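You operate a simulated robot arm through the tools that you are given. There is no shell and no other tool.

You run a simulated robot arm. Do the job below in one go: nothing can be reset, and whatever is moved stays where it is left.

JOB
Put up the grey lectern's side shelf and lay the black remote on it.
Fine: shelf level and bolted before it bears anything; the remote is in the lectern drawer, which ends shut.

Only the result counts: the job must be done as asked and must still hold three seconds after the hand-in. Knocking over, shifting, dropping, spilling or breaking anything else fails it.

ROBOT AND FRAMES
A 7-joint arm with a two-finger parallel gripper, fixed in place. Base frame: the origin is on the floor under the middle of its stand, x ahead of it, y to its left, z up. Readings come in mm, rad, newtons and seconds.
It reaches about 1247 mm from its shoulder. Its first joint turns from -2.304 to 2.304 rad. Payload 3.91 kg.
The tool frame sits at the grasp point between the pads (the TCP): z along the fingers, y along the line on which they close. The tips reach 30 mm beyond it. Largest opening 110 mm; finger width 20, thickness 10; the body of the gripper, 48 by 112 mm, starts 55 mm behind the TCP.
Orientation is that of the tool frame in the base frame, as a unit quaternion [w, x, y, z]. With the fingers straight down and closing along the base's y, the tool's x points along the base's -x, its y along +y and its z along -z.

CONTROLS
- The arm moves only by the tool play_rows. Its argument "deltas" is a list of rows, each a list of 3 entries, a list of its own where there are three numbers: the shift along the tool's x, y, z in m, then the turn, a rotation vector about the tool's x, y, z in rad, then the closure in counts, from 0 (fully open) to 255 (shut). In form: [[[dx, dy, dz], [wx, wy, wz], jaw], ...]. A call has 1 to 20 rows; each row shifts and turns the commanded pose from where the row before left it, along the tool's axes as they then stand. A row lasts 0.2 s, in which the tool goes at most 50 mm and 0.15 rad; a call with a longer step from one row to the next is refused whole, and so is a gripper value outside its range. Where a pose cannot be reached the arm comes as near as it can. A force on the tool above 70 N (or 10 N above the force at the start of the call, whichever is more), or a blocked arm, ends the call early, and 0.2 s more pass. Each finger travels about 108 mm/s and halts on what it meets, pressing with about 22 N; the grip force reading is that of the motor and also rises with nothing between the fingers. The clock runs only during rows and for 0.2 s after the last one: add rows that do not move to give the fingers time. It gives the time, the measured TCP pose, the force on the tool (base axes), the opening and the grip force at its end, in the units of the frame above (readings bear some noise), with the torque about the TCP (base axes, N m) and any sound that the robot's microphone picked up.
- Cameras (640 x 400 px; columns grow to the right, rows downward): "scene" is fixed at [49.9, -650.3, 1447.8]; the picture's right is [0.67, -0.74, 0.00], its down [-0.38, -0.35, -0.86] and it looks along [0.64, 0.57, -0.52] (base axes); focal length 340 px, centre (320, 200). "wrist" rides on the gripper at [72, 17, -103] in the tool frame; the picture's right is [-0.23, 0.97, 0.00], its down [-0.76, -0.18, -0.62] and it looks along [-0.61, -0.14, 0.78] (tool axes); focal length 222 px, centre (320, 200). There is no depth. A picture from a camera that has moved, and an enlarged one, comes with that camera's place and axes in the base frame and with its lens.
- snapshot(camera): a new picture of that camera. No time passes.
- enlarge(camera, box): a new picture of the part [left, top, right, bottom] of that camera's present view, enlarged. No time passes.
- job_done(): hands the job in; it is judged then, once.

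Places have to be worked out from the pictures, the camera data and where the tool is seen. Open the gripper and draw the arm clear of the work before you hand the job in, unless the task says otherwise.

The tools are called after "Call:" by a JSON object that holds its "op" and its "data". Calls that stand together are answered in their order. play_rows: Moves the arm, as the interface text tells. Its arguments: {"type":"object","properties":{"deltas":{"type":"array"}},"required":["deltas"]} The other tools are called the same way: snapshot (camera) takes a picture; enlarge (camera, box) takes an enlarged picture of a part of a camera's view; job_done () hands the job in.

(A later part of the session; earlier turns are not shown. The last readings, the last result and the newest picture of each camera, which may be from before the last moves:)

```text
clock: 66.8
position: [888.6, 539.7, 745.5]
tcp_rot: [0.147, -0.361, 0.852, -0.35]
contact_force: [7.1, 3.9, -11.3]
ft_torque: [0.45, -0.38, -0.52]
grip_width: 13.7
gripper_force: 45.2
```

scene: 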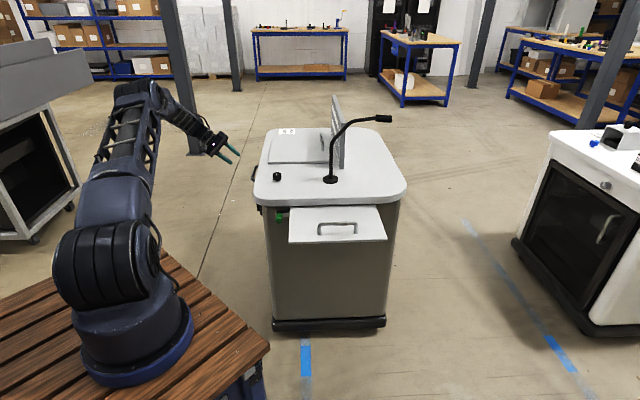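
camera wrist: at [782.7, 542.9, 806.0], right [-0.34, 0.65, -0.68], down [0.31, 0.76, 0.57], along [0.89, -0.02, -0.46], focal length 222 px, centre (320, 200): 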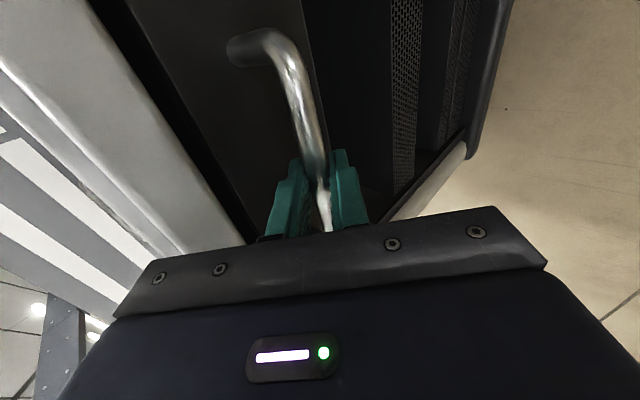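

The drawer slides freely (about 2 N). I pull on in moderate steps.

Call:
{"op": "play_rows", "data": {"deltas": [[[0, 0.0085, -0.0085], [0, 0, 0], 255], [[0, 0.0085, -0.0085], [0, 0, 0], 255], [[0, 0.0085, -0.0085], [0, 0, 0], 255], [[0, 0.0085, -0.0085], [0, 0, 0], 255]]}}

Call:
{"op": "snapshot", "data": {"camera": "wrist"}}

Call:
{"op": "snapshot", "data": {"camera": "scene"}}

```text
clock: 67.8
position: [853.8, 573.8, 744.5]
tcp_rot: [0.148, -0.362, 0.851, -0.349]
contact_force: [24.9, 25.9, -15.6]
ft_torque: [0.96, -0.76, 0.18]
grip_width: 13.7
gripper_force: 45.6
```

```text
taken
camera wrist: at [743.9, 581.1, 805.9], right [-0.34, 0.65, -0.68], down [0.31, 0.76, 0.57], along [0.89, -0.02, -0.46], focal length 222 px, centre (320, 200)
```

wrist: 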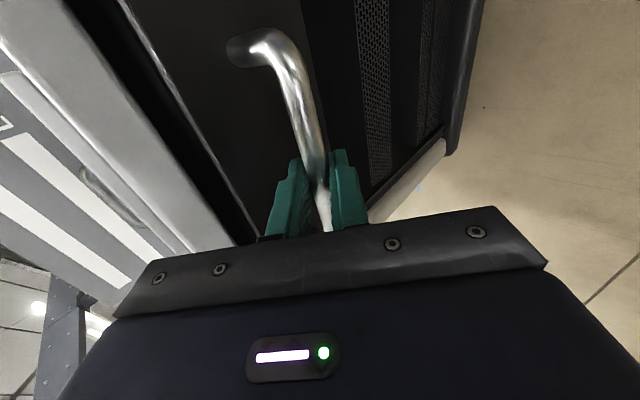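

```text
taken
```

scene: 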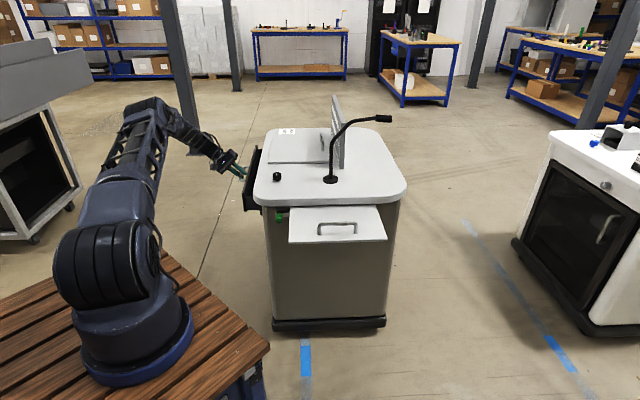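

The drawer is opening; a 36 N sideways load shows the true slide direction is turned a touch toward +f. I correct that and keep pulling.

Call:
{"op": "play_rows", "data": {"deltas": [[[-0.0012, 0.0102, -0.0095], [0, 0, 0], 255], [[-0.0003, 0.0099, -0.0099], [0, 0, 0], 255], [[-0.0003, 0.0099, -0.0099], [0, 0, 0], 255], [[-0.0003, 0.0099, -0.0099], [0, 0, 0], 255]]}}

Call:
{"op": "play_rows", "data": {"deltas": [[[-0.0003, 0.0099, -0.0099], [0, 0, 0], 255], [[-0.0003, 0.0099, -0.0099], [0, 0, 0], 255], [[-0.0003, 0.0099, -0.0099], [0, 0, 0], 255], [[-0.0003, 0.0099, -0.0099], [0, 0, 0], 255]]}}

Call:
{"op": "snapshot", "data": {"camera": "scene"}}

Call:
{"op": "snapshot", "data": {"camera": "wrist"}}

```text
clock: 68.8
position: [814.1, 613.1, 743.7]
tcp_rot: [0.147, -0.36, 0.852, -0.35]
contact_force: [5.2, 6.9, -8.3]
ft_torque: [0.51, -0.41, -0.43]
grip_width: 13.6
gripper_force: 45.3
```

```text
clock: 69.8
position: [774.7, 652.3, 744.4]
tcp_rot: [0.145, -0.362, 0.852, -0.351]
contact_force: [-13.8, -13.0, -13.2]
ft_torque: [0.21, -0.02, -0.93]
grip_width: 13.7
gripper_force: 45.2
```

```text
taken
```

scene: 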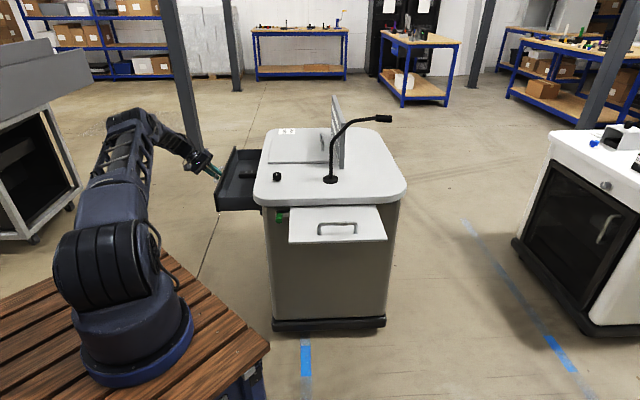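

```text
taken
camera wrist: at [665.1, 660.3, 806.3], right [-0.34, 0.64, -0.68], down [0.31, 0.76, 0.57], along [0.89, -0.02, -0.46], focal length 222 px, centre (320, 200)
```

wrist: 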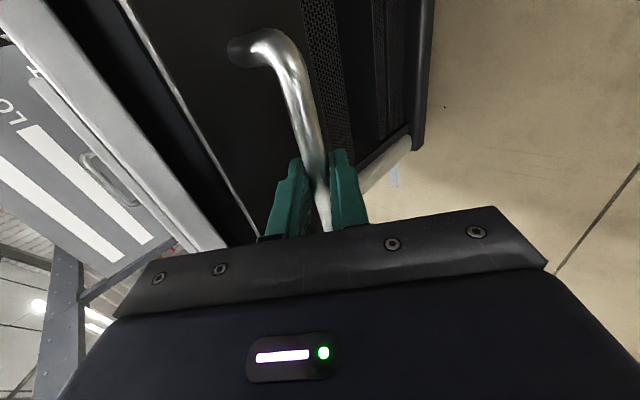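

The drawer is about 165 mm open. I enlarge the scene view to look inside it for the remote.

Call:
{"op": "enlarge", "data": {"camera": "scene", "box": [195, 130, 295, 230]}}

```text
4.00 times, centred on (245, 180) of scene
camera zoom: at [49.9, -650.3, 1447.8], right [0.67, -0.74, 0.0], down [-0.38, -0.35, -0.86], along [0.64, 0.57, -0.52], focal length 1358 px, centre (620, 280)
```

zoom: 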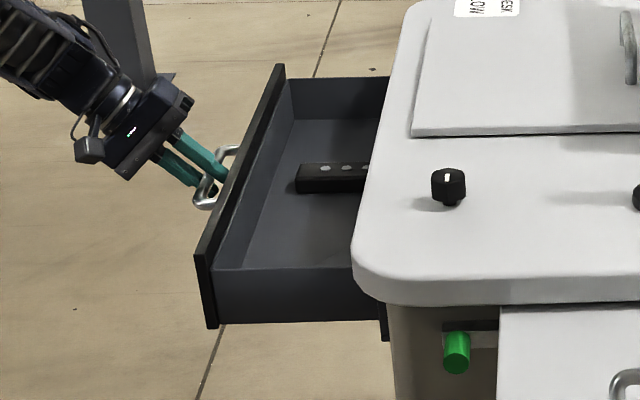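

The black remote lies inside, partly under the top still. I pull out another 85 mm.

Call:
{"op": "play_rows", "data": {"deltas": [[[0.0005, 0.0103, -0.0095], [0, 0, 0], 255], [[-0.0001, 0.0099, -0.0099], [0, 0, 0], 255], [[-0.0001, 0.0099, -0.0099], [0, 0, 0], 255], [[-0.0001, 0.0099, -0.0099], [0, 0, 0], 255], [[-0.0001, 0.0099, -0.0099], [0, 0, 0], 255], [[-0.0001, 0.0099, -0.0099], [0, 0, 0], 255]]}}

Call:
{"op": "enlarge", "data": {"camera": "scene", "box": [175, 120, 295, 230]}}

```text
clock: 71.2
position: [715.2, 711.4, 743.7]
tcp_rot: [0.146, -0.362, 0.852, -0.35]
contact_force: [-0.7, 0.2, -28.8]
ft_torque: [0.82, -0.54, -0.19]
grip_width: 13.6
gripper_force: 44.6
```

```text
3.64 times, centred on (235, 175) of scene
camera zoom: at [49.9, -650.3, 1447.8], right [0.67, -0.74, 0.0], down [-0.38, -0.35, -0.86], along [0.64, 0.57, -0.52], focal length 1235 px, centre (629, 291)
```

zoom: 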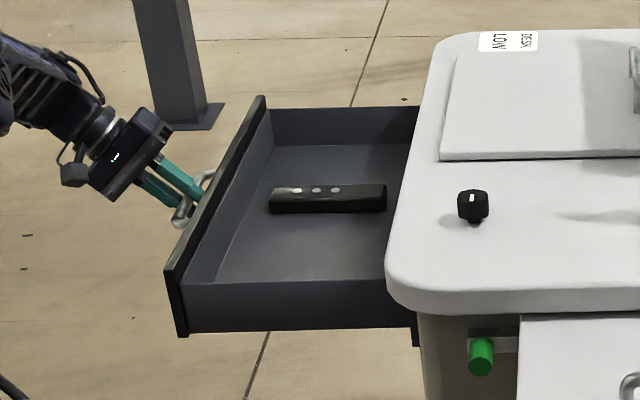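

The whole remote is now visible. I lower the preload a bit and pull about 25 mm more for finger room, watching for the drawer's stop.

Call:
{"op": "play_rows", "data": {"deltas": [[[0, 0.0007, 0.0007], [0, 0, 0], 255], [[0, 0.0085, -0.0085], [0, 0, 0], 255], [[0, 0.0085, -0.0085], [0, 0, 0], 255], [[0, 0, 0], [0, 0, 0], 255]]}}

```text
clock: 72.3
position: [705.3, 723.7, 749.7]
tcp_rot: [0.149, -0.356, 0.852, -0.355]
contact_force: [-0.5, -9.5, 4.8]
ft_torque: [-0.12, -0.12, -0.4]
grip_width: 13.8
gripper_force: 45.2
stopped in row 4: the force on the tool passed its limit at 81 N (the readings are from after the stop); the commanded pose is now the measured one
```

That is the drawer's end stop (about 262 mm open). I open the fingers and withdraw along the tool axis.

Call:
{"op": "play_rows", "data": {"deltas": [[[0, 0, 0], [0, 0, 0], 200], [[0, 0, 0], [0, 0, 0], 151], [[0, 0, 0], [0, 0, 0], 151], [[0, 0, -0.02], [0, 0, 0], 151], [[0, 0, -0.04], [0, 0, 0], 151], [[0, 0, -0.04], [0, 0, 0], 151], [[0, 0, -0.04], [0, 0, 0], 151], [[0, 0, -0.04], [0, 0, 0], 151]]}}

Call:
{"op": "snapshot", "data": {"camera": "wrist"}}

Call:
{"op": "snapshot", "data": {"camera": "scene"}}

Call:
{"op": "enlarge", "data": {"camera": "scene", "box": [175, 120, 295, 230]}}

```text
clock: 74.1
position: [607.6, 796.3, 880.8]
tcp_rot: [0.148, -0.357, 0.852, -0.354]
contact_force: [0.6, -0.3, 0.8]
ft_torque: [-0.01, -0.04, 0.0]
grip_width: 44.8
gripper_force: 0.0
out of reach, approached as far as the arm can: row 7, 8
```

```text
taken
camera wrist: at [498.1, 804.8, 942.1], right [-0.33, 0.64, -0.69], down [0.31, 0.76, 0.57], along [0.89, -0.03, -0.45], focal length 222 px, centre (320, 200)
```

wrist: 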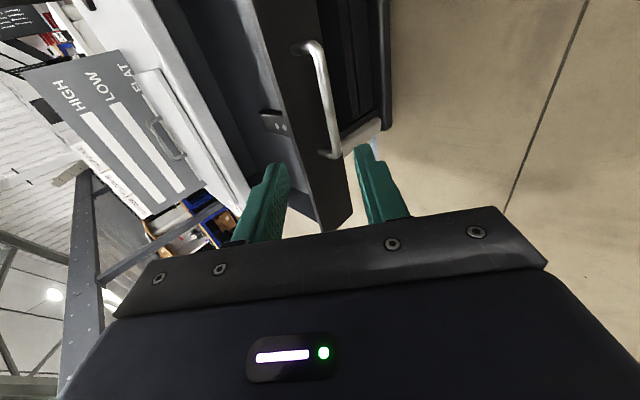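

```text
taken
```

scene: 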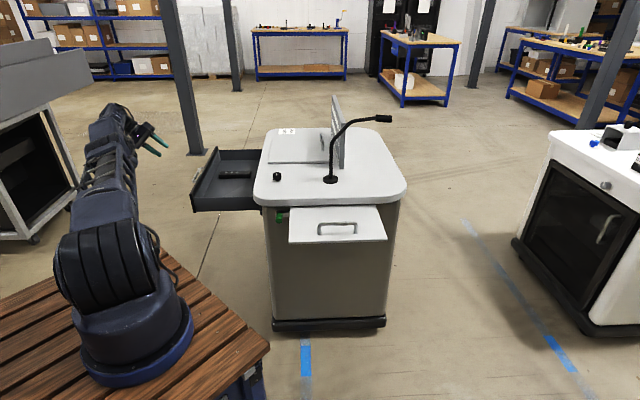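

```text
3.64 times, centred on (235, 175) of scene
camera zoom: at [49.9, -650.3, 1447.8], right [0.67, -0.74, 0.0], down [-0.38, -0.35, -0.86], along [0.64, 0.57, -0.52], focal length 1235 px, centre (629, 291)
```

zoom: 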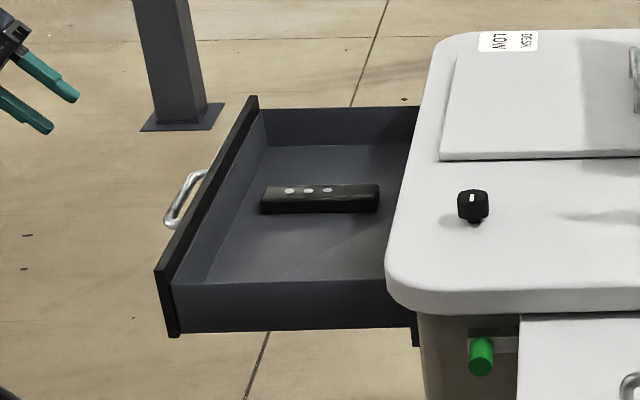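

The drawer stays open with the remote inside, lying roughly across the drawer's depth. I move over the drawer, set the tool vertical and roll it for a top view and grasp.

Call:
{"op": "play_rows", "data": {"deltas": [[[0.0066, -0.0357, 0.0212], [0, 0, 0], 151], [[0.0066, -0.0357, 0.0212], [0, 0, 0], 151], [[0.0066, -0.0357, 0.0212], [0, 0, 0], 151], [[0.0066, -0.0357, 0.0212], [0, 0, 0], 151], [[0.0066, -0.0357, 0.0212], [0, 0, 0], 151], [[0.0066, -0.0357, 0.0212], [0, 0, 0], 151], [[0.0066, -0.0357, 0.0212], [0, 0, 0], 151], [[0, 0, 0], [-0.1309, 0, 0], 151], [[0, 0, 0], [-0.1309, 0, 0], 151], [[0, 0, 0], [-0.1309, 0, 0], 151], [[0, 0, 0], [-0.1309, 0, 0], 151], [[0, 0, 0], [-0.1309, 0, 0], 151], [[0, 0, 0], [-0.1309, 0, 0], 151]]}}

Call:
{"op": "play_rows", "data": {"deltas": [[[0, 0, 0], [0, 0, -0.1428], 100], [[0, 0, 0], [0, 0, -0.1428], 100], [[0, 0, 0], [0, 0, -0.1428], 100], [[0, 0, 0], [0, 0, -0.1428], 100], [[0, 0, 0], [0, 0, -0.1428], 100], [[0, 0, 0], [0, 0, -0.1428], 100], [[0, 0, 0], [0, 0, -0.1428], 100], [[0, 0, 0], [0, 0, -0.1428], 100], [[0, 0, 0], [0, 0, -0.1428], 100], [[0, 0, 0], [0, 0, -0.1428], 100], [[0, 0, 0], [0, 0, -0.1428], 100]]}}

Call:
{"op": "snapshot", "data": {"camera": "wrist"}}

Call:
{"op": "snapshot", "data": {"camera": "scene"}}

```text
clock: 76.9
position: [775.5, 565.9, 953.7]
tcp_rot: [0.001, -0.387, 0.922, 0.0]
contact_force: [-0.5, 0.5, -0.2]
ft_torque: [-0.02, -0.02, 0.0]
grip_width: 45.0
gripper_force: 0.0
```

```text
clock: 79.3
position: [777.4, 565.3, 953.5]
tcp_rot: [0.0, 0.926, -0.377, 0.002]
contact_force: [0.4, -0.3, -0.3]
ft_torque: [0.0, 0.0, 0.05]
grip_width: 66.9
gripper_force: 0.2
```

```text
taken
camera wrist: at [817.4, 503.9, 1057.1], right [-0.84, -0.54, 0.0], down [-0.42, 0.66, 0.62], along [-0.33, 0.53, -0.78], focal length 222 px, centre (320, 200)
```

wrist: 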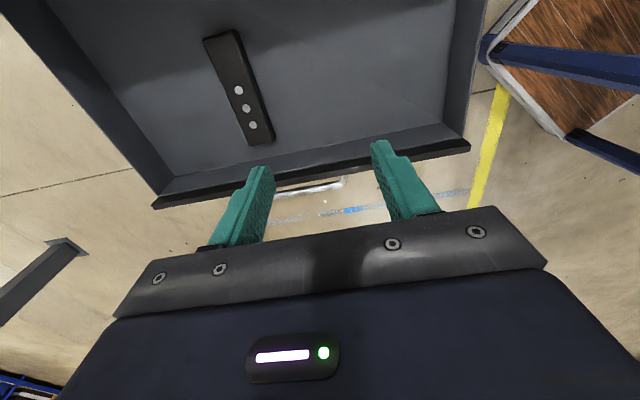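

```text
taken
```

scene: 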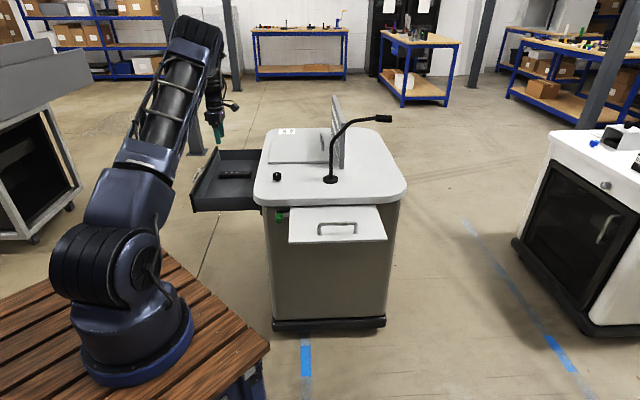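

I have a clear top view of the remote. I enlarge it to find its ends, width and direction.

Call:
{"op": "enlarge", "data": {"camera": "wrist", "box": [170, 10, 310, 160]}}

Call:
{"op": "enlarge", "data": {"camera": "scene", "box": [185, 140, 275, 220]}}

```text
2.67 times, centred on (240, 85) of wrist
camera zoom: at [817.4, 503.9, 1057.1], right [-0.84, -0.54, 0.0], down [-0.42, 0.66, 0.62], along [-0.33, 0.53, -0.78], focal length 592 px, centre (533, 507)
```

zoom: 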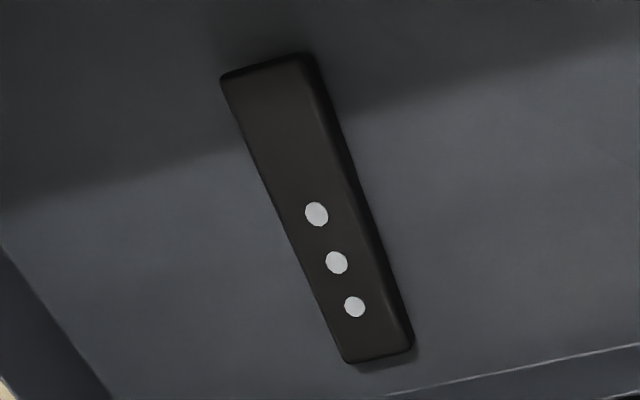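

```text
5.00 times, centred on (230, 180) of scene
camera zoom: at [49.9, -650.3, 1447.8], right [0.67, -0.74, 0.0], down [-0.38, -0.35, -0.86], along [0.64, 0.57, -0.52], focal length 1698 px, centre (770, 300)
```

zoom: 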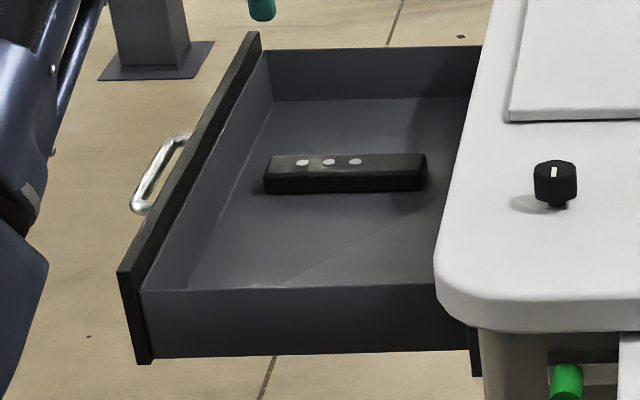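

The remote is about 141 x 40 x 20 mm, lying near the e direction (about -46°), its centre at about (866, 631) with the top near z 717 and the drawer floor near 697. I move above it, aligning the tool, to z 800.

Call:
{"op": "play_rows", "data": {"deltas": [[[0.0035, -0.0219, 0.0308], [0, 0, 0], 100], [[0.0035, -0.0219, 0.0308], [0, 0, 0], 100], [[0.0035, -0.0219, 0.0308], [0, 0, 0], 100], [[0.0035, -0.0219, 0.0308], [0, 0, 0], 100], [[0.0035, -0.0219, 0.0308], [0, 0, 0.03], 100], [[0, 0, 0], [0, 0, 0], 100]]}}

Call:
{"op": "snapshot", "data": {"camera": "wrist"}}

Call:
{"op": "enlarge", "data": {"camera": "scene", "box": [185, 130, 285, 220]}}

```text
clock: 80.7
position: [866.1, 631.8, 800.7]
tcp_rot: [0.0, 0.92, -0.392, 0.002]
contact_force: [-0.1, 0.2, 0.7]
ft_torque: [0.04, -0.03, 0.03]
grip_width: 66.9
gripper_force: 0.1
```

```text
taken
camera wrist: at [904.6, 567.8, 904.3], right [-0.86, -0.51, 0.0], down [-0.4, 0.67, 0.62], along [-0.32, 0.54, -0.78], focal length 222 px, centre (320, 200)
```

wrist: 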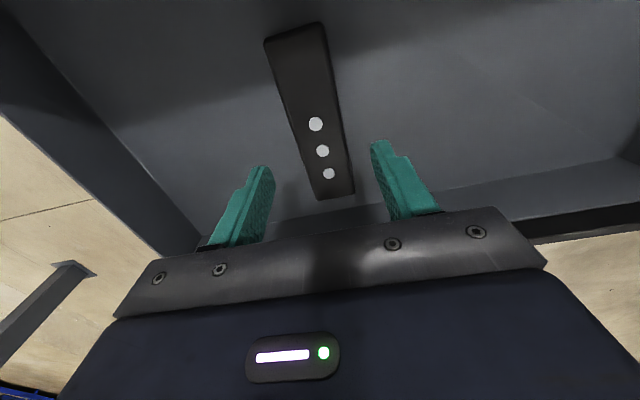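

```text
4.44 times, centred on (235, 175) of scene
camera zoom: at [49.9, -650.3, 1447.8], right [0.67, -0.74, 0.0], down [-0.38, -0.35, -0.86], along [0.64, 0.57, -0.52], focal length 1509 px, centre (698, 311)
```

zoom: 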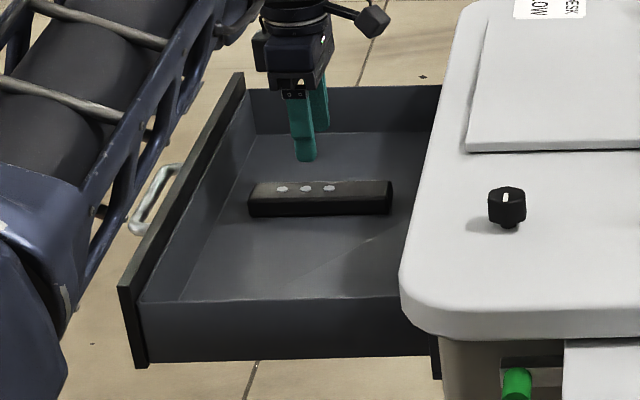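

The remote's centre refines to (867, 633), direction -44.6°, width 40 mm. I correct the yaw by 1.6°, descend to TCP z 731 (tips just above the floor), and close.

Call:
{"op": "play_rows", "data": {"deltas": [[[0, -0.0013, 0.01], [0, 0, -0.028], 100], [[0, 0, 0.02], [0, 0, 0], 100], [[0, 0, 0.02], [0, 0, 0], 100], [[0, 0, 0.0197], [0, 0, 0], 100], [[0, 0, 0], [0, 0, 0], 100]]}}

Call:
{"op": "snapshot", "data": {"camera": "wrist"}}

Call:
{"op": "enlarge", "data": {"camera": "scene", "box": [185, 130, 285, 220]}}

```text
clock: 81.9
position: [866.5, 632.3, 730.3]
tcp_rot: [-0.001, 0.925, -0.38, 0.002]
contact_force: [-0.3, 1.0, -0.1]
ft_torque: [-0.02, 0.0, 0.04]
grip_width: 67.1
gripper_force: 0.0
```

```text
taken
camera wrist: at [907.8, 570.1, 833.5], right [-0.85, -0.53, 0.0], down [-0.42, 0.66, 0.62], along [-0.33, 0.53, -0.78], focal length 222 px, centre (320, 200)
```

wrist: 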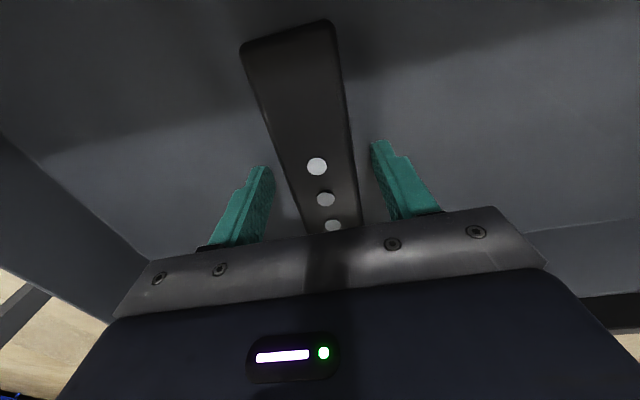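

```text
4.44 times, centred on (235, 175) of scene
camera zoom: at [49.9, -650.3, 1447.8], right [0.67, -0.74, 0.0], down [-0.38, -0.35, -0.86], along [0.64, 0.57, -0.52], focal length 1509 px, centre (698, 311)
```

zoom: 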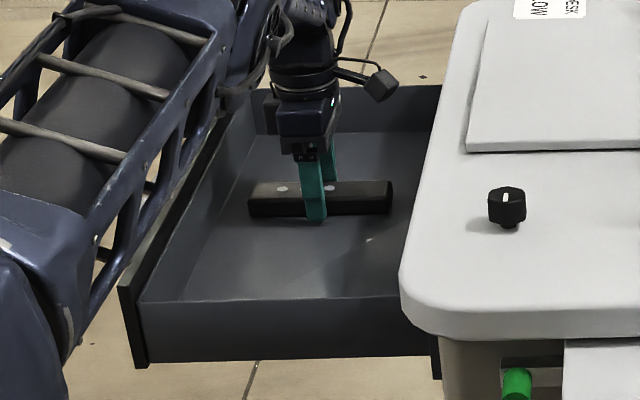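

The fingers straddle the remote's middle. I close on it.

Call:
{"op": "play_rows", "data": {"deltas": [[[0, 0, 0], [0, 0, 0], 150], [[0, 0, 0], [0, 0, 0], 200], [[0, 0, 0], [0, 0, 0], 255], [[0, 0, 0], [0, 0, 0], 255]]}}

Call:
{"op": "snapshot", "data": {"camera": "wrist"}}

```text
clock: 82.9
position: [867.5, 632.2, 729.1]
tcp_rot: [0.0, 0.925, -0.379, 0.001]
contact_force: [0.8, 0.3, -0.2]
ft_torque: [0.01, 0.0, 0.01]
grip_width: 44.4
gripper_force: 22.3
```

```text
taken
camera wrist: at [907.7, 570.1, 833.5], right [-0.85, -0.53, 0.0], down [-0.42, 0.66, 0.62], along [-0.33, 0.53, -0.78], focal length 222 px, centre (320, 200)
```

wrist: 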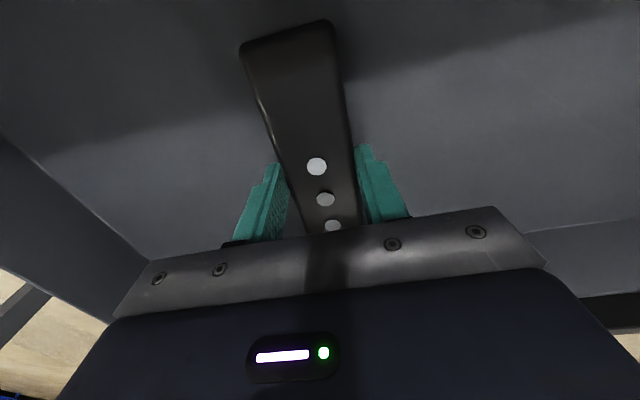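

Held at 44.4 mm. I lift 30 mm and check the grip.

Call:
{"op": "play_rows", "data": {"deltas": [[[0, 0, -0.01], [0, 0, 0], 255], [[0, 0, -0.02], [0, 0, 0], 255], [[0, 0, 0], [0, 0, 0], 255]]}}

Call:
{"op": "enlarge", "data": {"camera": "scene", "box": [185, 130, 285, 220]}}

Call:
{"op": "snapshot", "data": {"camera": "wrist"}}

```text
clock: 83.7
position: [867.1, 633.7, 760.5]
tcp_rot: [0.0, 0.925, -0.38, 0.001]
contact_force: [-1.1, -0.4, -0.6]
ft_torque: [-0.03, -0.03, -0.04]
grip_width: 0.0
gripper_force: 21.7
```

```text
4.44 times, centred on (235, 175) of scene
camera zoom: at [49.9, -650.3, 1447.8], right [0.67, -0.74, 0.0], down [-0.38, -0.35, -0.86], along [0.64, 0.57, -0.52], focal length 1509 px, centre (698, 311)
```

zoom: 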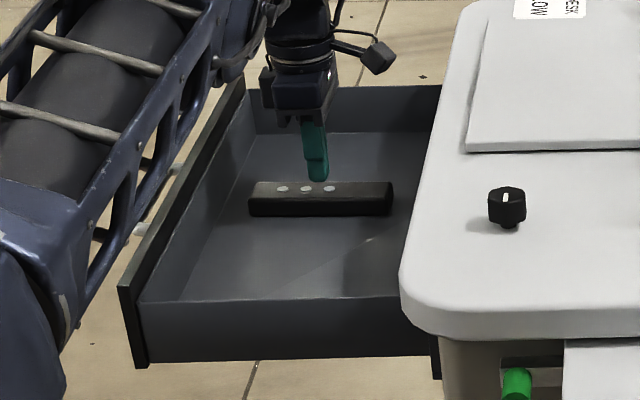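

```text
taken
camera wrist: at [908.1, 570.1, 863.6], right [-0.85, -0.53, 0.0], down [-0.42, 0.66, 0.62], along [-0.33, 0.53, -0.78], focal length 222 px, centre (320, 200)
```

wrist: 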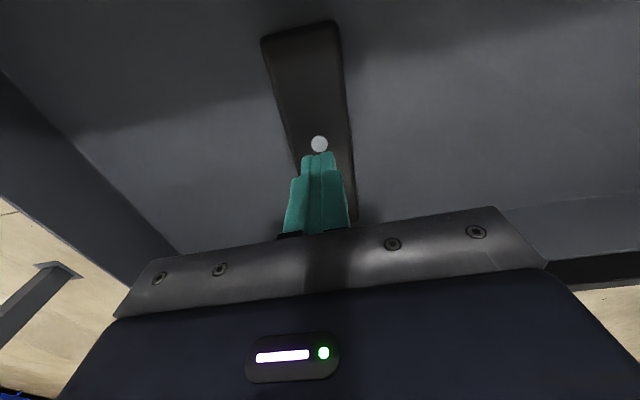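

The remote slipped out and stayed where it was. The grip force reading (22 N, against 45 N on the bars) suggests a poor hold near the edges, so I open, go back down and probe a few mm deeper for the floor.

Call:
{"op": "play_rows", "data": {"deltas": [[[0, 0, -0.01], [0, 0, 0], 100], [[0, 0, 0], [0, 0, 0], 100], [[0, 0, 0], [0, 0, 0], 100], [[0, 0, 0.02], [0, 0, 0], 100], [[0, 0, 0.02], [0, 0, 0], 100], [[0, 0, 0], [0, 0, 0], 100]]}}

Call:
{"op": "play_rows", "data": {"deltas": [[[0, 0, 0.002], [0, 0, 0], 100], [[0, 0, 0.002], [0, 0, 0], 100], [[0, 0, 0.001], [0, 0, 0], 100], [[0, 0, 0], [0, 0, 0], 100]]}}

Call:
{"op": "snapshot", "data": {"camera": "wrist"}}

```text
clock: 85.1
position: [866.9, 633.1, 729.5]
tcp_rot: [-0.001, 0.925, -0.38, 0.001]
contact_force: [-0.3, 0.1, -0.5]
ft_torque: [0.01, -0.02, -0.01]
grip_width: 67.2
gripper_force: 0.0
```

```text
clock: 86.1
position: [865.2, 633.0, 726.3]
tcp_rot: [0.0, 0.926, -0.379, 0.002]
contact_force: [-1.4, -0.5, 7.4]
ft_torque: [-0.17, 0.35, 0.0]
grip_width: 67.7
gripper_force: 0.8
```

```text
taken
camera wrist: at [907.7, 570.3, 829.4], right [-0.85, -0.53, 0.0], down [-0.42, 0.66, 0.62], along [-0.33, 0.53, -0.78], focal length 222 px, centre (320, 200)
```

wrist: 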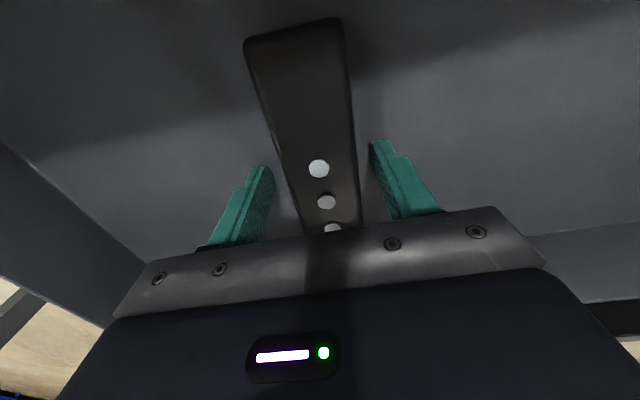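

The tips touch the drawer floor at TCP z about 726 (floor 696). I rise 1.5 mm, close, and give the fingers time.

Call:
{"op": "play_rows", "data": {"deltas": [[[0, 0, -0.0015], [0, 0, 0], 100], [[0, 0, 0], [0, 0, 0], 170], [[0, 0, 0], [0, 0, 0], 255], [[0, 0, 0], [0, 0, 0], 255], [[0, 0, 0], [0, 0, 0], 255], [[0, 0, 0], [0, 0, 0], 255]]}}

Call:
{"op": "snapshot", "data": {"camera": "wrist"}}

Call:
{"op": "enlarge", "data": {"camera": "scene", "box": [185, 130, 285, 220]}}

```text
clock: 87.5
position: [866.7, 632.9, 726.8]
tcp_rot: [0.0, 0.925, -0.38, 0.001]
contact_force: [-0.1, 0.4, 0.1]
ft_torque: [0.0, 0.03, 0.04]
grip_width: 44.4
gripper_force: 22.3
```

```text
taken
camera wrist: at [907.8, 570.3, 830.1], right [-0.85, -0.53, 0.0], down [-0.42, 0.66, 0.62], along [-0.33, 0.53, -0.78], focal length 222 px, centre (320, 200)
```

wrist: 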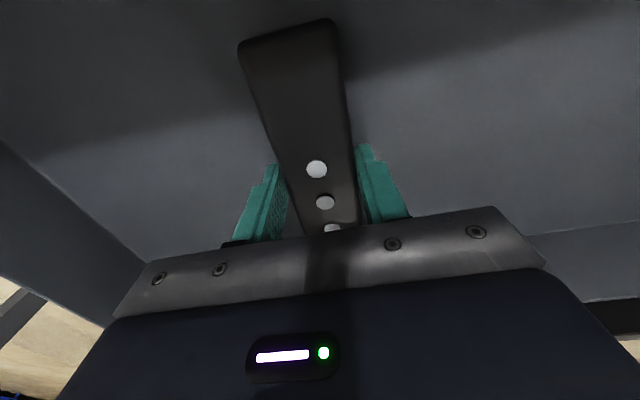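

```text
4.44 times, centred on (235, 175) of scene
camera zoom: at [49.9, -650.3, 1447.8], right [0.67, -0.74, 0.0], down [-0.38, -0.35, -0.86], along [0.64, 0.57, -0.52], focal length 1509 px, centre (698, 311)
```

zoom: 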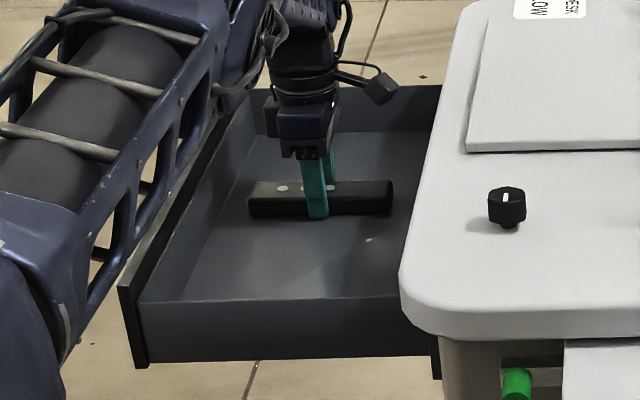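

Same 44.4 mm hold. I lift very slowly this time and read the load.

Call:
{"op": "play_rows", "data": {"deltas": [[[0, 0, -0.001], [0, 0, 0], 255], [[0, 0, -0.001], [0, 0, 0], 255], [[0, 0, -0.001], [0, 0, 0], 255], [[0, 0, 0], [0, 0, 0], 255]]}}

Call:
{"op": "play_rows", "data": {"deltas": [[[0, 0, -0.001], [0, 0, 0], 255], [[0, 0, -0.001], [0, 0, 0], 255], [[0, 0, -0.001], [0, 0, 0], 255], [[0, 0, 0], [0, 0, 0], 255]]}}

Call:
{"op": "snapshot", "data": {"camera": "wrist"}}

Call:
{"op": "enlarge", "data": {"camera": "scene", "box": [185, 130, 285, 220]}}

```text
clock: 88.5
position: [867.3, 633.0, 729.4]
tcp_rot: [0.0, 0.925, -0.379, 0.002]
contact_force: [0.1, -0.7, -1.0]
ft_torque: [0.02, 0.03, 0.01]
grip_width: 44.5
gripper_force: 22.0
```

```text
clock: 89.5
position: [866.0, 632.5, 731.7]
tcp_rot: [0.0, 0.925, -0.38, 0.001]
contact_force: [0.0, 0.0, -1.5]
ft_torque: [-0.01, -0.05, 0.01]
grip_width: 44.5
gripper_force: 21.9
```

```text
taken
camera wrist: at [907.8, 570.4, 835.7], right [-0.85, -0.53, 0.0], down [-0.42, 0.66, 0.62], along [-0.33, 0.53, -0.78], focal length 222 px, centre (320, 200)
```

wrist: 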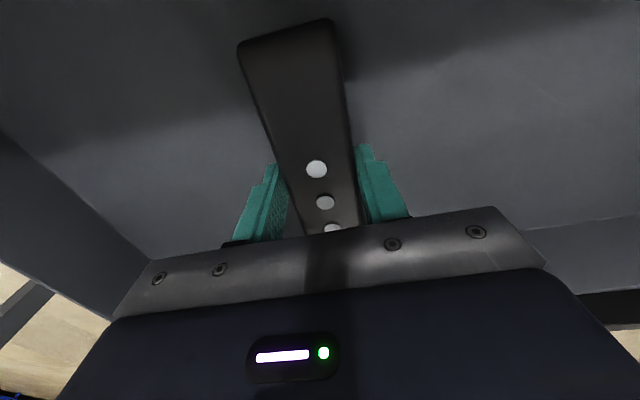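

```text
4.44 times, centred on (235, 175) of scene
camera zoom: at [49.9, -650.3, 1447.8], right [0.67, -0.74, 0.0], down [-0.38, -0.35, -0.86], along [0.64, 0.57, -0.52], focal length 1509 px, centre (698, 311)
```

zoom: 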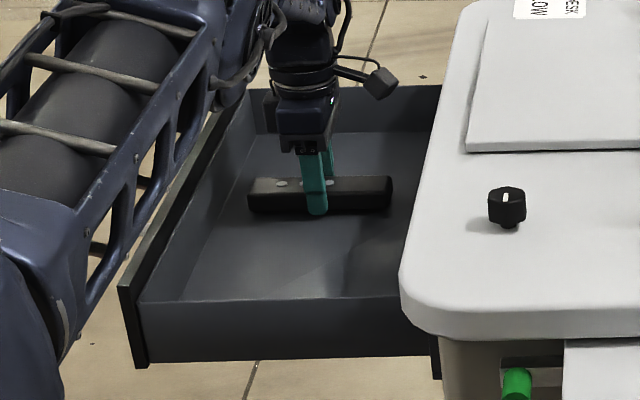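

The remote comes up with the fingers this time (about 1.5 N load). I keep lifting gently.

Call:
{"op": "play_rows", "data": {"deltas": [[[0, 0, -0.002], [0, 0, 0], 255], [[0, 0, -0.003], [0, 0, 0], 255], [[0, 0, -0.003], [0, 0, 0], 255], [[0, 0, -0.003], [0, 0, 0], 255], [[0, 0, -0.003], [0, 0, 0], 255], [[0, 0, -0.003], [0, 0, 0], 255], [[0, 0, 0], [0, 0, 0], 255]]}}

Call:
{"op": "enlarge", "data": {"camera": "scene", "box": [185, 130, 285, 220]}}

Call:
{"op": "snapshot", "data": {"camera": "wrist"}}

```text
clock: 91.1
position: [866.5, 632.3, 748.5]
tcp_rot: [0.0, 0.925, -0.379, 0.001]
contact_force: [-0.2, 0.3, -1.7]
ft_torque: [0.01, 0.02, 0.01]
grip_width: 44.4
gripper_force: 22.4
```

```text
4.44 times, centred on (235, 175) of scene
camera zoom: at [49.9, -650.3, 1447.8], right [0.67, -0.74, 0.0], down [-0.38, -0.35, -0.86], along [0.64, 0.57, -0.52], focal length 1509 px, centre (698, 311)
```

zoom: 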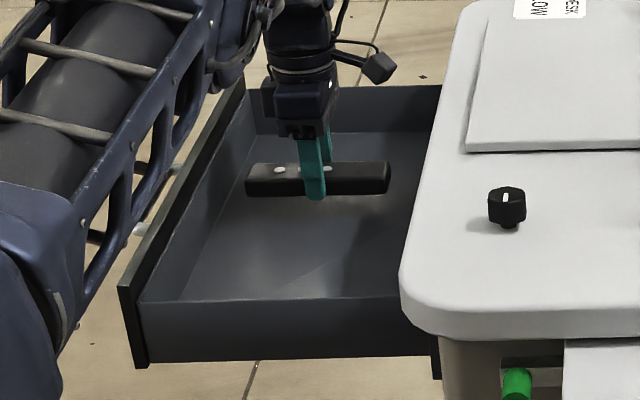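

```text
taken
camera wrist: at [907.8, 570.1, 852.8], right [-0.85, -0.53, 0.0], down [-0.42, 0.66, 0.62], along [-0.33, 0.53, -0.78], focal length 222 px, centre (320, 200)
```

wrist: 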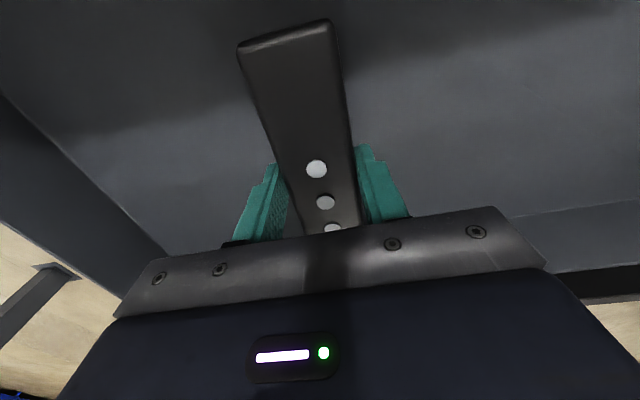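

The remote is firmly held. I raise it gently to about z 897.

Call:
{"op": "play_rows", "data": {"deltas": [[[0, 0, -0.004], [0, 0, 0], 255], [[0, 0, -0.006], [0, 0, 0], 255], [[0, 0, -0.008], [0, 0, 0], 255], [[0, 0, -0.01], [0, 0, 0], 255], [[0, 0, -0.012], [0, 0, 0], 255], [[0, 0, -0.012], [0, 0, 0], 255], [[0, 0, -0.012], [0, 0, 0], 255], [[0, 0, -0.012], [0, 0, 0], 255], [[0, 0, -0.012], [0, 0, 0], 255], [[0, 0, -0.012], [0, 0, 0], 255], [[0, 0, -0.012], [0, 0, 0], 255], [[0, 0, -0.012], [0, 0, 0], 255], [[0, 0, -0.01], [0, 0, 0], 255], [[0, 0, -0.008], [0, 0, 0], 255], [[0, 0, -0.005], [0, 0, 0], 255]]}}

Call:
{"op": "snapshot", "data": {"camera": "wrist"}}

Call:
{"op": "snapshot", "data": {"camera": "scene"}}

```text
clock: 94.3
position: [865.7, 632.2, 897.2]
tcp_rot: [-0.001, 0.925, -0.379, 0.001]
contact_force: [1.1, 0.1, -1.1]
ft_torque: [-0.02, 0.0, -0.02]
grip_width: 44.6
gripper_force: 22.6
```

```text
taken
camera wrist: at [907.1, 570.3, 1000.1], right [-0.85, -0.53, 0.0], down [-0.42, 0.66, 0.62], along [-0.33, 0.53, -0.78], focal length 222 px, centre (320, 200)
```

wrist: 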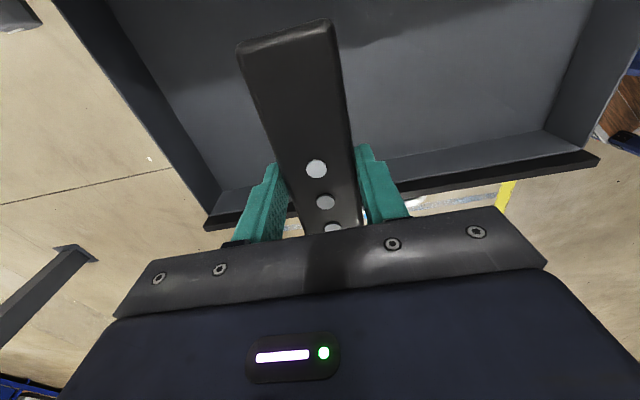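

```text
taken
```

scene: 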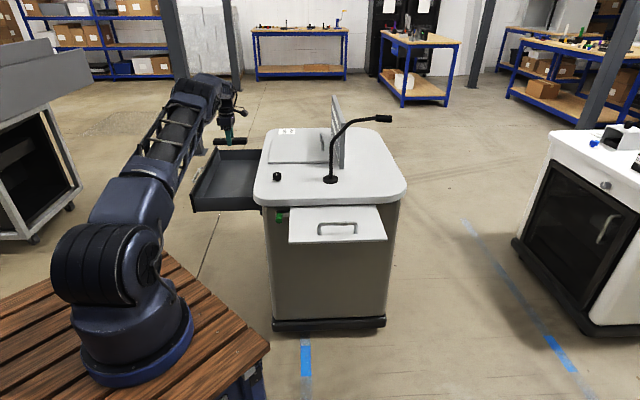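

The remote hangs level in the grip. I carry it toward the robot along the lectern's left side at moderate speed, staying off the lectern top.

Call:
{"op": "play_rows", "data": {"deltas": [[[0.0014, 0.008, -0.0004], [0, 0, 0], 255], [[0.002, 0.012, -0.0006], [0, 0, 0], 255], [[0.0028, 0.0158, -0.0007], [0, 0, 0], 255], [[0.0028, 0.0158, -0.0007], [0, 0, 0], 255], [[0.0028, 0.0158, -0.0007], [0, 0, 0], 255], [[0.0028, 0.0158, -0.0007], [0, 0, 0], 255], [[0.0028, 0.0158, -0.0007], [0, 0, 0], 255], [[0.0028, 0.0158, -0.0007], [0, 0, 0], 255], [[0.0028, 0.0158, -0.0007], [0, 0, 0], 255], [[0.0028, 0.0158, -0.0007], [0, 0, 0], 255], [[0.0028, 0.0158, -0.0007], [0, 0, 0], 255], [[0.0028, 0.0158, -0.0007], [0, 0, 0], 255], [[0.0028, 0.0158, -0.0007], [0, 0, 0], 255], [[0.0028, 0.0158, -0.0007], [0, 0, 0], 255], [[0.0028, 0.0158, -0.0007], [0, 0, 0], 255], [[0.0028, 0.0158, -0.0007], [0, 0, 0], 255], [[0.0028, 0.0158, -0.0007], [0, 0, 0], 255], [[0.0028, 0.0158, -0.0007], [0, 0, 0], 255], [[0.002, 0.012, -0.0007], [0, 0, 0], 255], [[0.0014, 0.008, -0.0007], [0, 0, 0], 255]]}}

Call:
{"op": "snapshot", "data": {"camera": "scene"}}

```text
clock: 98.5
position: [697.2, 386.9, 908.5]
tcp_rot: [-0.001, 0.925, -0.379, 0.001]
contact_force: [0.3, -0.1, -1.2]
ft_torque: [-0.02, 0.0, -0.04]
grip_width: 44.5
gripper_force: 21.5
```

```text
taken
```

scene: 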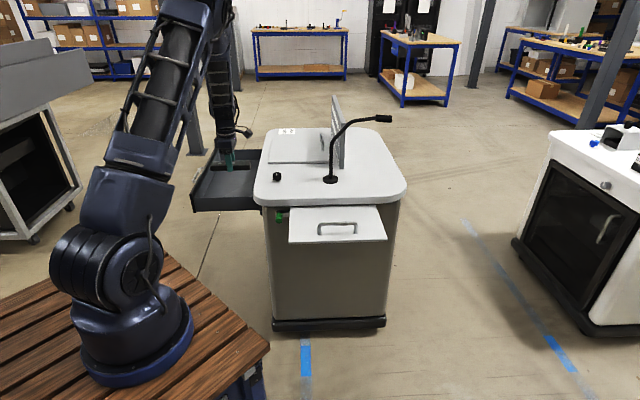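

Still held at 44.5 mm. I continue round the front-left corner and then across in front of the lectern above the shelf.

Call:
{"op": "play_rows", "data": {"deltas": [[[0.0025, 0.008, -0.0005], [0, 0, 0], 255], [[0.0035, 0.012, -0.0007], [0, 0, 0], 255], [[0.0045, 0.0161, -0.0007], [0, 0, 0], 255], [[0.0045, 0.0161, -0.0007], [0, 0, 0], 255], [[0.0045, 0.0161, -0.0007], [0, 0, 0], 255], [[0.0045, 0.0161, -0.0007], [0, 0, 0], 255], [[0.0045, 0.0161, -0.0007], [0, 0, 0], 255], [[0.0045, 0.0161, -0.0007], [0, 0, 0], 255], [[0.0045, 0.0161, -0.0007], [0, 0, 0], 255], [[0.0045, 0.0161, -0.0007], [0, 0, 0], 255], [[0.005, 0.0161, -0.0007], [0, 0, 0], 255], [[0.009, 0.009, -0.0007], [0, 0, 0], 255], [[0.014, 0.004, -0.0005], [0, 0, 0], 255]]}}

Call:
{"op": "play_rows", "data": {"deltas": [[[0.01, 0.001, -0.0005], [0, 0, 0], 255], [[0.0165, 0.0019, -0.0005], [0, 0, 0], 255], [[0.0165, 0.0019, -0.0005], [0, 0, 0], 255], [[0.0165, 0.0019, -0.0005], [0, 0, 0], 255], [[0.0165, 0.0019, -0.0005], [0, 0, 0], 255], [[0.0165, 0.0019, -0.0005], [0, 0, 0], 255], [[0.0165, 0.0019, -0.0005], [0, 0, 0], 255], [[0.0165, 0.0019, -0.0005], [0, 0, 0], 255], [[0.0165, 0.0019, -0.0005], [0, 0, 0], 255], [[0.0165, 0.0019, -0.0005], [0, 0, 0], 255], [[0.0165, 0.0019, -0.0005], [0, 0, 0], 255], [[0.0165, 0.0019, -0.0005], [0, 0, 0], 255], [[0.01, 0.001, -0.0005], [0, 0, 0], 255]]}}

Call:
{"op": "snapshot", "data": {"camera": "scene"}}

Call:
{"op": "snapshot", "data": {"camera": "wrist"}}

```text
clock: 101.3
position: [622.6, 211.8, 919.0]
tcp_rot: [0.0, 0.925, -0.38, 0.001]
contact_force: [0.6, 0.8, -1.5]
ft_torque: [-0.02, -0.01, -0.02]
grip_width: 44.2
gripper_force: 21.8
```

```text
clock: 104.1
position: [748.9, 54.1, 924.1]
tcp_rot: [0.0, 0.925, -0.379, 0.001]
contact_force: [-0.1, -0.1, -1.0]
ft_torque: [-0.02, -0.01, 0.02]
grip_width: 44.3
gripper_force: 21.6
```

```text
taken
```

scene: 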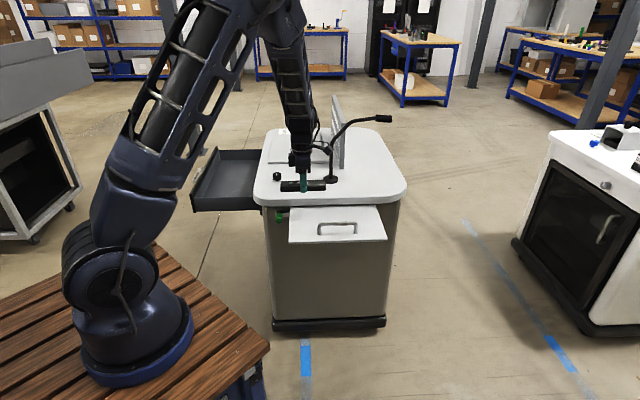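

```text
taken
camera wrist: at [791.0, -8.5, 1027.8], right [-0.85, -0.53, 0.0], down [-0.42, 0.66, 0.62], along [-0.33, 0.53, -0.78], focal length 222 px, centre (320, 200)
```

wrist: 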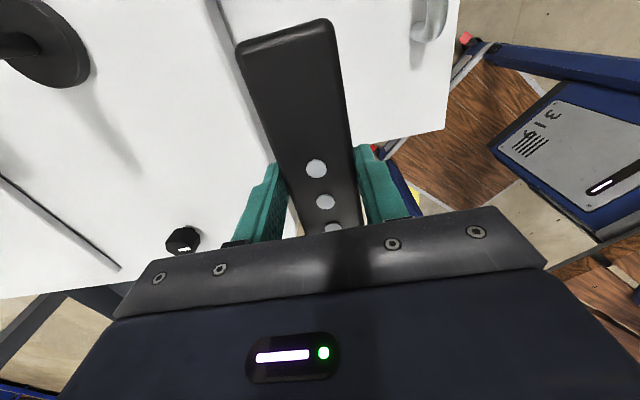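

The remote is over the shelf's left half now. I go on to the middle of the shelf's free area (n 560, e 590), and descend to about 25 mm above it.

Call:
{"op": "play_rows", "data": {"deltas": [[[0.008, 0.0006, 0], [0, 0, 0], 255], [[0.0141, 0.0012, 0], [0, 0, 0], 255], [[0.0141, 0.0012, 0], [0, 0, 0], 255], [[0.0141, 0.0012, 0], [0, 0, 0], 255], [[0.0141, 0.0012, 0], [0, 0, 0], 255], [[0.0141, 0.0012, 0], [0, 0, 0], 255], [[0.0141, 0.0012, 0], [0, 0, 0], 255], [[0.006, 0.0007, 0.004], [0, 0, 0], 255], [[0, 0, 0.008], [0, 0, 0], 255], [[0, 0, 0.011], [0, 0, 0], 255], [[0, 0, 0.011], [0, 0, 0], 255], [[0, 0, 0.011], [0, 0, 0], 255], [[0, 0, 0.011], [0, 0, 0], 255], [[0, 0, 0.011], [0, 0, 0], 255], [[0, 0, 0.011], [0, 0, 0], 255], [[0, 0, 0.008], [0, 0, 0], 255], [[0, 0, 0.003], [0, 0, 0], 255]]}}

Call:
{"op": "snapshot", "data": {"camera": "wrist"}}

Call:
{"op": "enlarge", "data": {"camera": "scene", "box": [250, 140, 420, 260]}}

```text
clock: 107.7
position: [814.7, -20.7, 836.0]
tcp_rot: [0.0, 0.925, -0.38, 0.001]
contact_force: [0.0, -0.1, -1.6]
ft_torque: [0.03, 0.0, -0.03]
grip_width: 44.6
gripper_force: 22.1
```

```text
taken
camera wrist: at [855.1, -83.4, 939.1], right [-0.85, -0.53, 0.0], down [-0.42, 0.66, 0.62], along [-0.33, 0.53, -0.78], focal length 222 px, centre (320, 200)
```

wrist: 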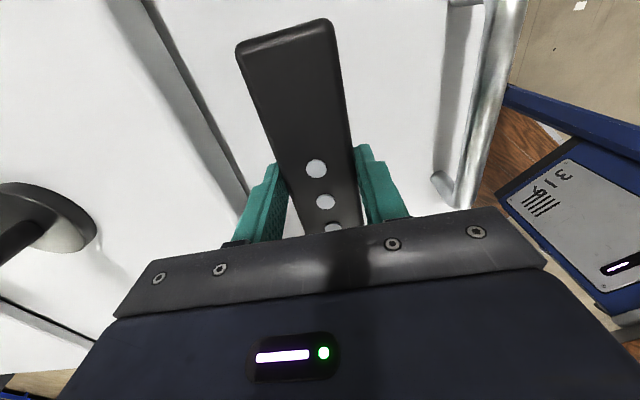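

```text
3.33 times, centred on (335, 200) of scene
camera zoom: at [49.9, -650.3, 1447.8], right [0.67, -0.74, 0.0], down [-0.38, -0.35, -0.86], along [0.64, 0.57, -0.52], focal length 1132 px, centre (270, 200)
```

zoom: 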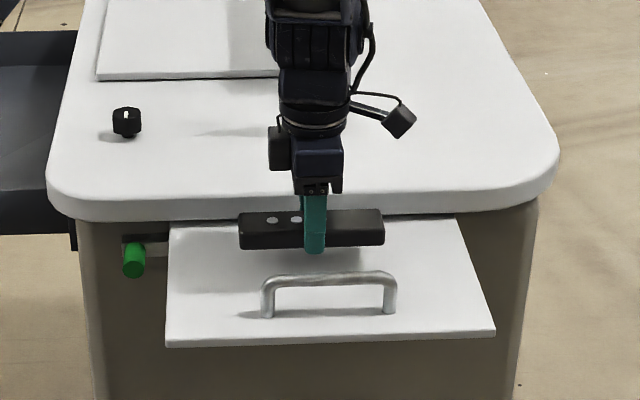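

The remote hovers over the free middle of the shelf, clear of the handle and the top's edge. I lower it slowly and watch for contact.

Call:
{"op": "play_rows", "data": {"deltas": [[[0, 0, 0.004], [0, 0, 0], 255], [[0, 0, 0.005], [0, 0, 0], 255], [[0, 0, 0.005], [0, 0, 0], 255], [[0, 0, 0.004], [0, 0, 0], 255], [[0, 0, 0.002], [0, 0, 0], 255]]}}

Call:
{"op": "play_rows", "data": {"deltas": [[[0, 0, 0.0015], [0, 0, 0], 255], [[0, 0, 0.0015], [0, 0, 0], 255], [[0, 0, 0.0015], [0, 0, 0], 255]]}}

```text
clock: 108.9
position: [813.3, -21.1, 817.0]
tcp_rot: [0.0, 0.925, -0.379, 0.001]
contact_force: [-0.8, -0.3, -0.7]
ft_torque: [0.01, 0.01, 0.05]
grip_width: 44.4
gripper_force: 22.3
```

```text
clock: 109.7
position: [813.7, -21.1, 811.3]
tcp_rot: [-0.001, 0.925, -0.38, 0.002]
contact_force: [-0.3, -1.3, -1.7]
ft_torque: [0.02, 0.01, 0.0]
grip_width: 44.5
gripper_force: 22.3
```

No contact yet at TCP z 811. I continue in 1 mm steps.

Call:
{"op": "play_rows", "data": {"deltas": [[[0, 0, 0.001], [0, 0, 0], 255], [[0, 0, 0.001], [0, 0, 0], 255], [[0, 0, 0.001], [0, 0, 0], 255]]}}

Call:
{"op": "enlarge", "data": {"camera": "scene", "box": [280, 180, 400, 260]}}

```text
clock: 110.5
position: [813.3, -20.9, 808.4]
tcp_rot: [-0.001, 0.925, -0.379, 0.001]
contact_force: [-0.7, -0.2, -0.7]
ft_torque: [0.04, -0.01, 0.01]
grip_width: 44.4
gripper_force: 22.5
```

```text
5.00 times, centred on (340, 220) of scene
camera zoom: at [49.9, -650.3, 1447.8], right [0.67, -0.74, 0.0], down [-0.38, -0.35, -0.86], along [0.64, 0.57, -0.52], focal length 1698 px, centre (220, 100)
```

zoom: 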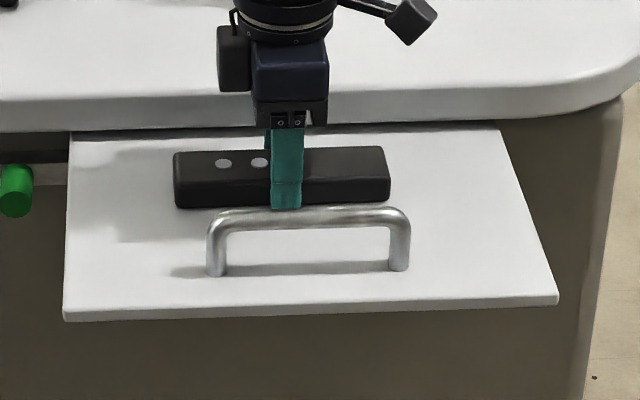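

Very near now by the shadow. I continue in 1 mm steps, reading the vertical force each time.

Call:
{"op": "play_rows", "data": {"deltas": [[[0, 0, 0.001], [0, 0, 0], 255], [[0, 0, 0.001], [0, 0, 0], 255]]}}

Call:
{"op": "play_rows", "data": {"deltas": [[[0, 0, 0.001], [0, 0, 0], 255], [[0, 0, 0.001], [0, 0, 0], 255]]}}

```text
clock: 111.1
position: [814.2, -20.5, 809.5]
tcp_rot: [0.0, 0.925, -0.38, 0.002]
contact_force: [-6.2, -3.2, 22.8]
ft_torque: [-0.12, 0.3, -0.01]
grip_width: 44.4
gripper_force: 22.4
```

```text
clock: 111.9
position: [813.9, -21.5, 807.0]
tcp_rot: [-0.001, 0.925, -0.38, 0.002]
contact_force: [-14.2, -1.3, 27.2]
ft_torque: [-0.33, 0.98, -0.18]
grip_width: 44.6
gripper_force: 21.7
stopped in row 2: the force on the tool passed its limit at 72 N (the readings are from after the stop); the commanded pose is now the measured one
```

The remote is on the shelf (contact at TCP z about 808). I ease up 1 mm to unload before releasing.

Call:
{"op": "play_rows", "data": {"deltas": [[[0, 0, -0.001], [0, 0, 0], 255], [[0, 0, 0], [0, 0, 0], 255]]}}

Call:
{"op": "enlarge", "data": {"camera": "scene", "box": [260, 170, 400, 270]}}

```text
clock: 112.5
position: [815.4, -20.8, 808.0]
tcp_rot: [-0.001, 0.925, -0.38, 0.001]
contact_force: [-11.7, -1.0, 18.5]
ft_torque: [-0.27, 0.77, -0.1]
grip_width: 44.4
gripper_force: 22.5
```

```text
4.00 times, centred on (330, 220) of scene
camera zoom: at [49.9, -650.3, 1447.8], right [0.67, -0.74, 0.0], down [-0.38, -0.35, -0.86], along [0.64, 0.57, -0.52], focal length 1358 px, centre (280, 120)
```

zoom: 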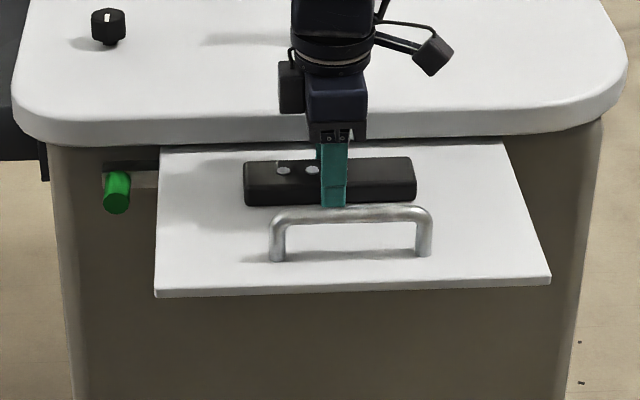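

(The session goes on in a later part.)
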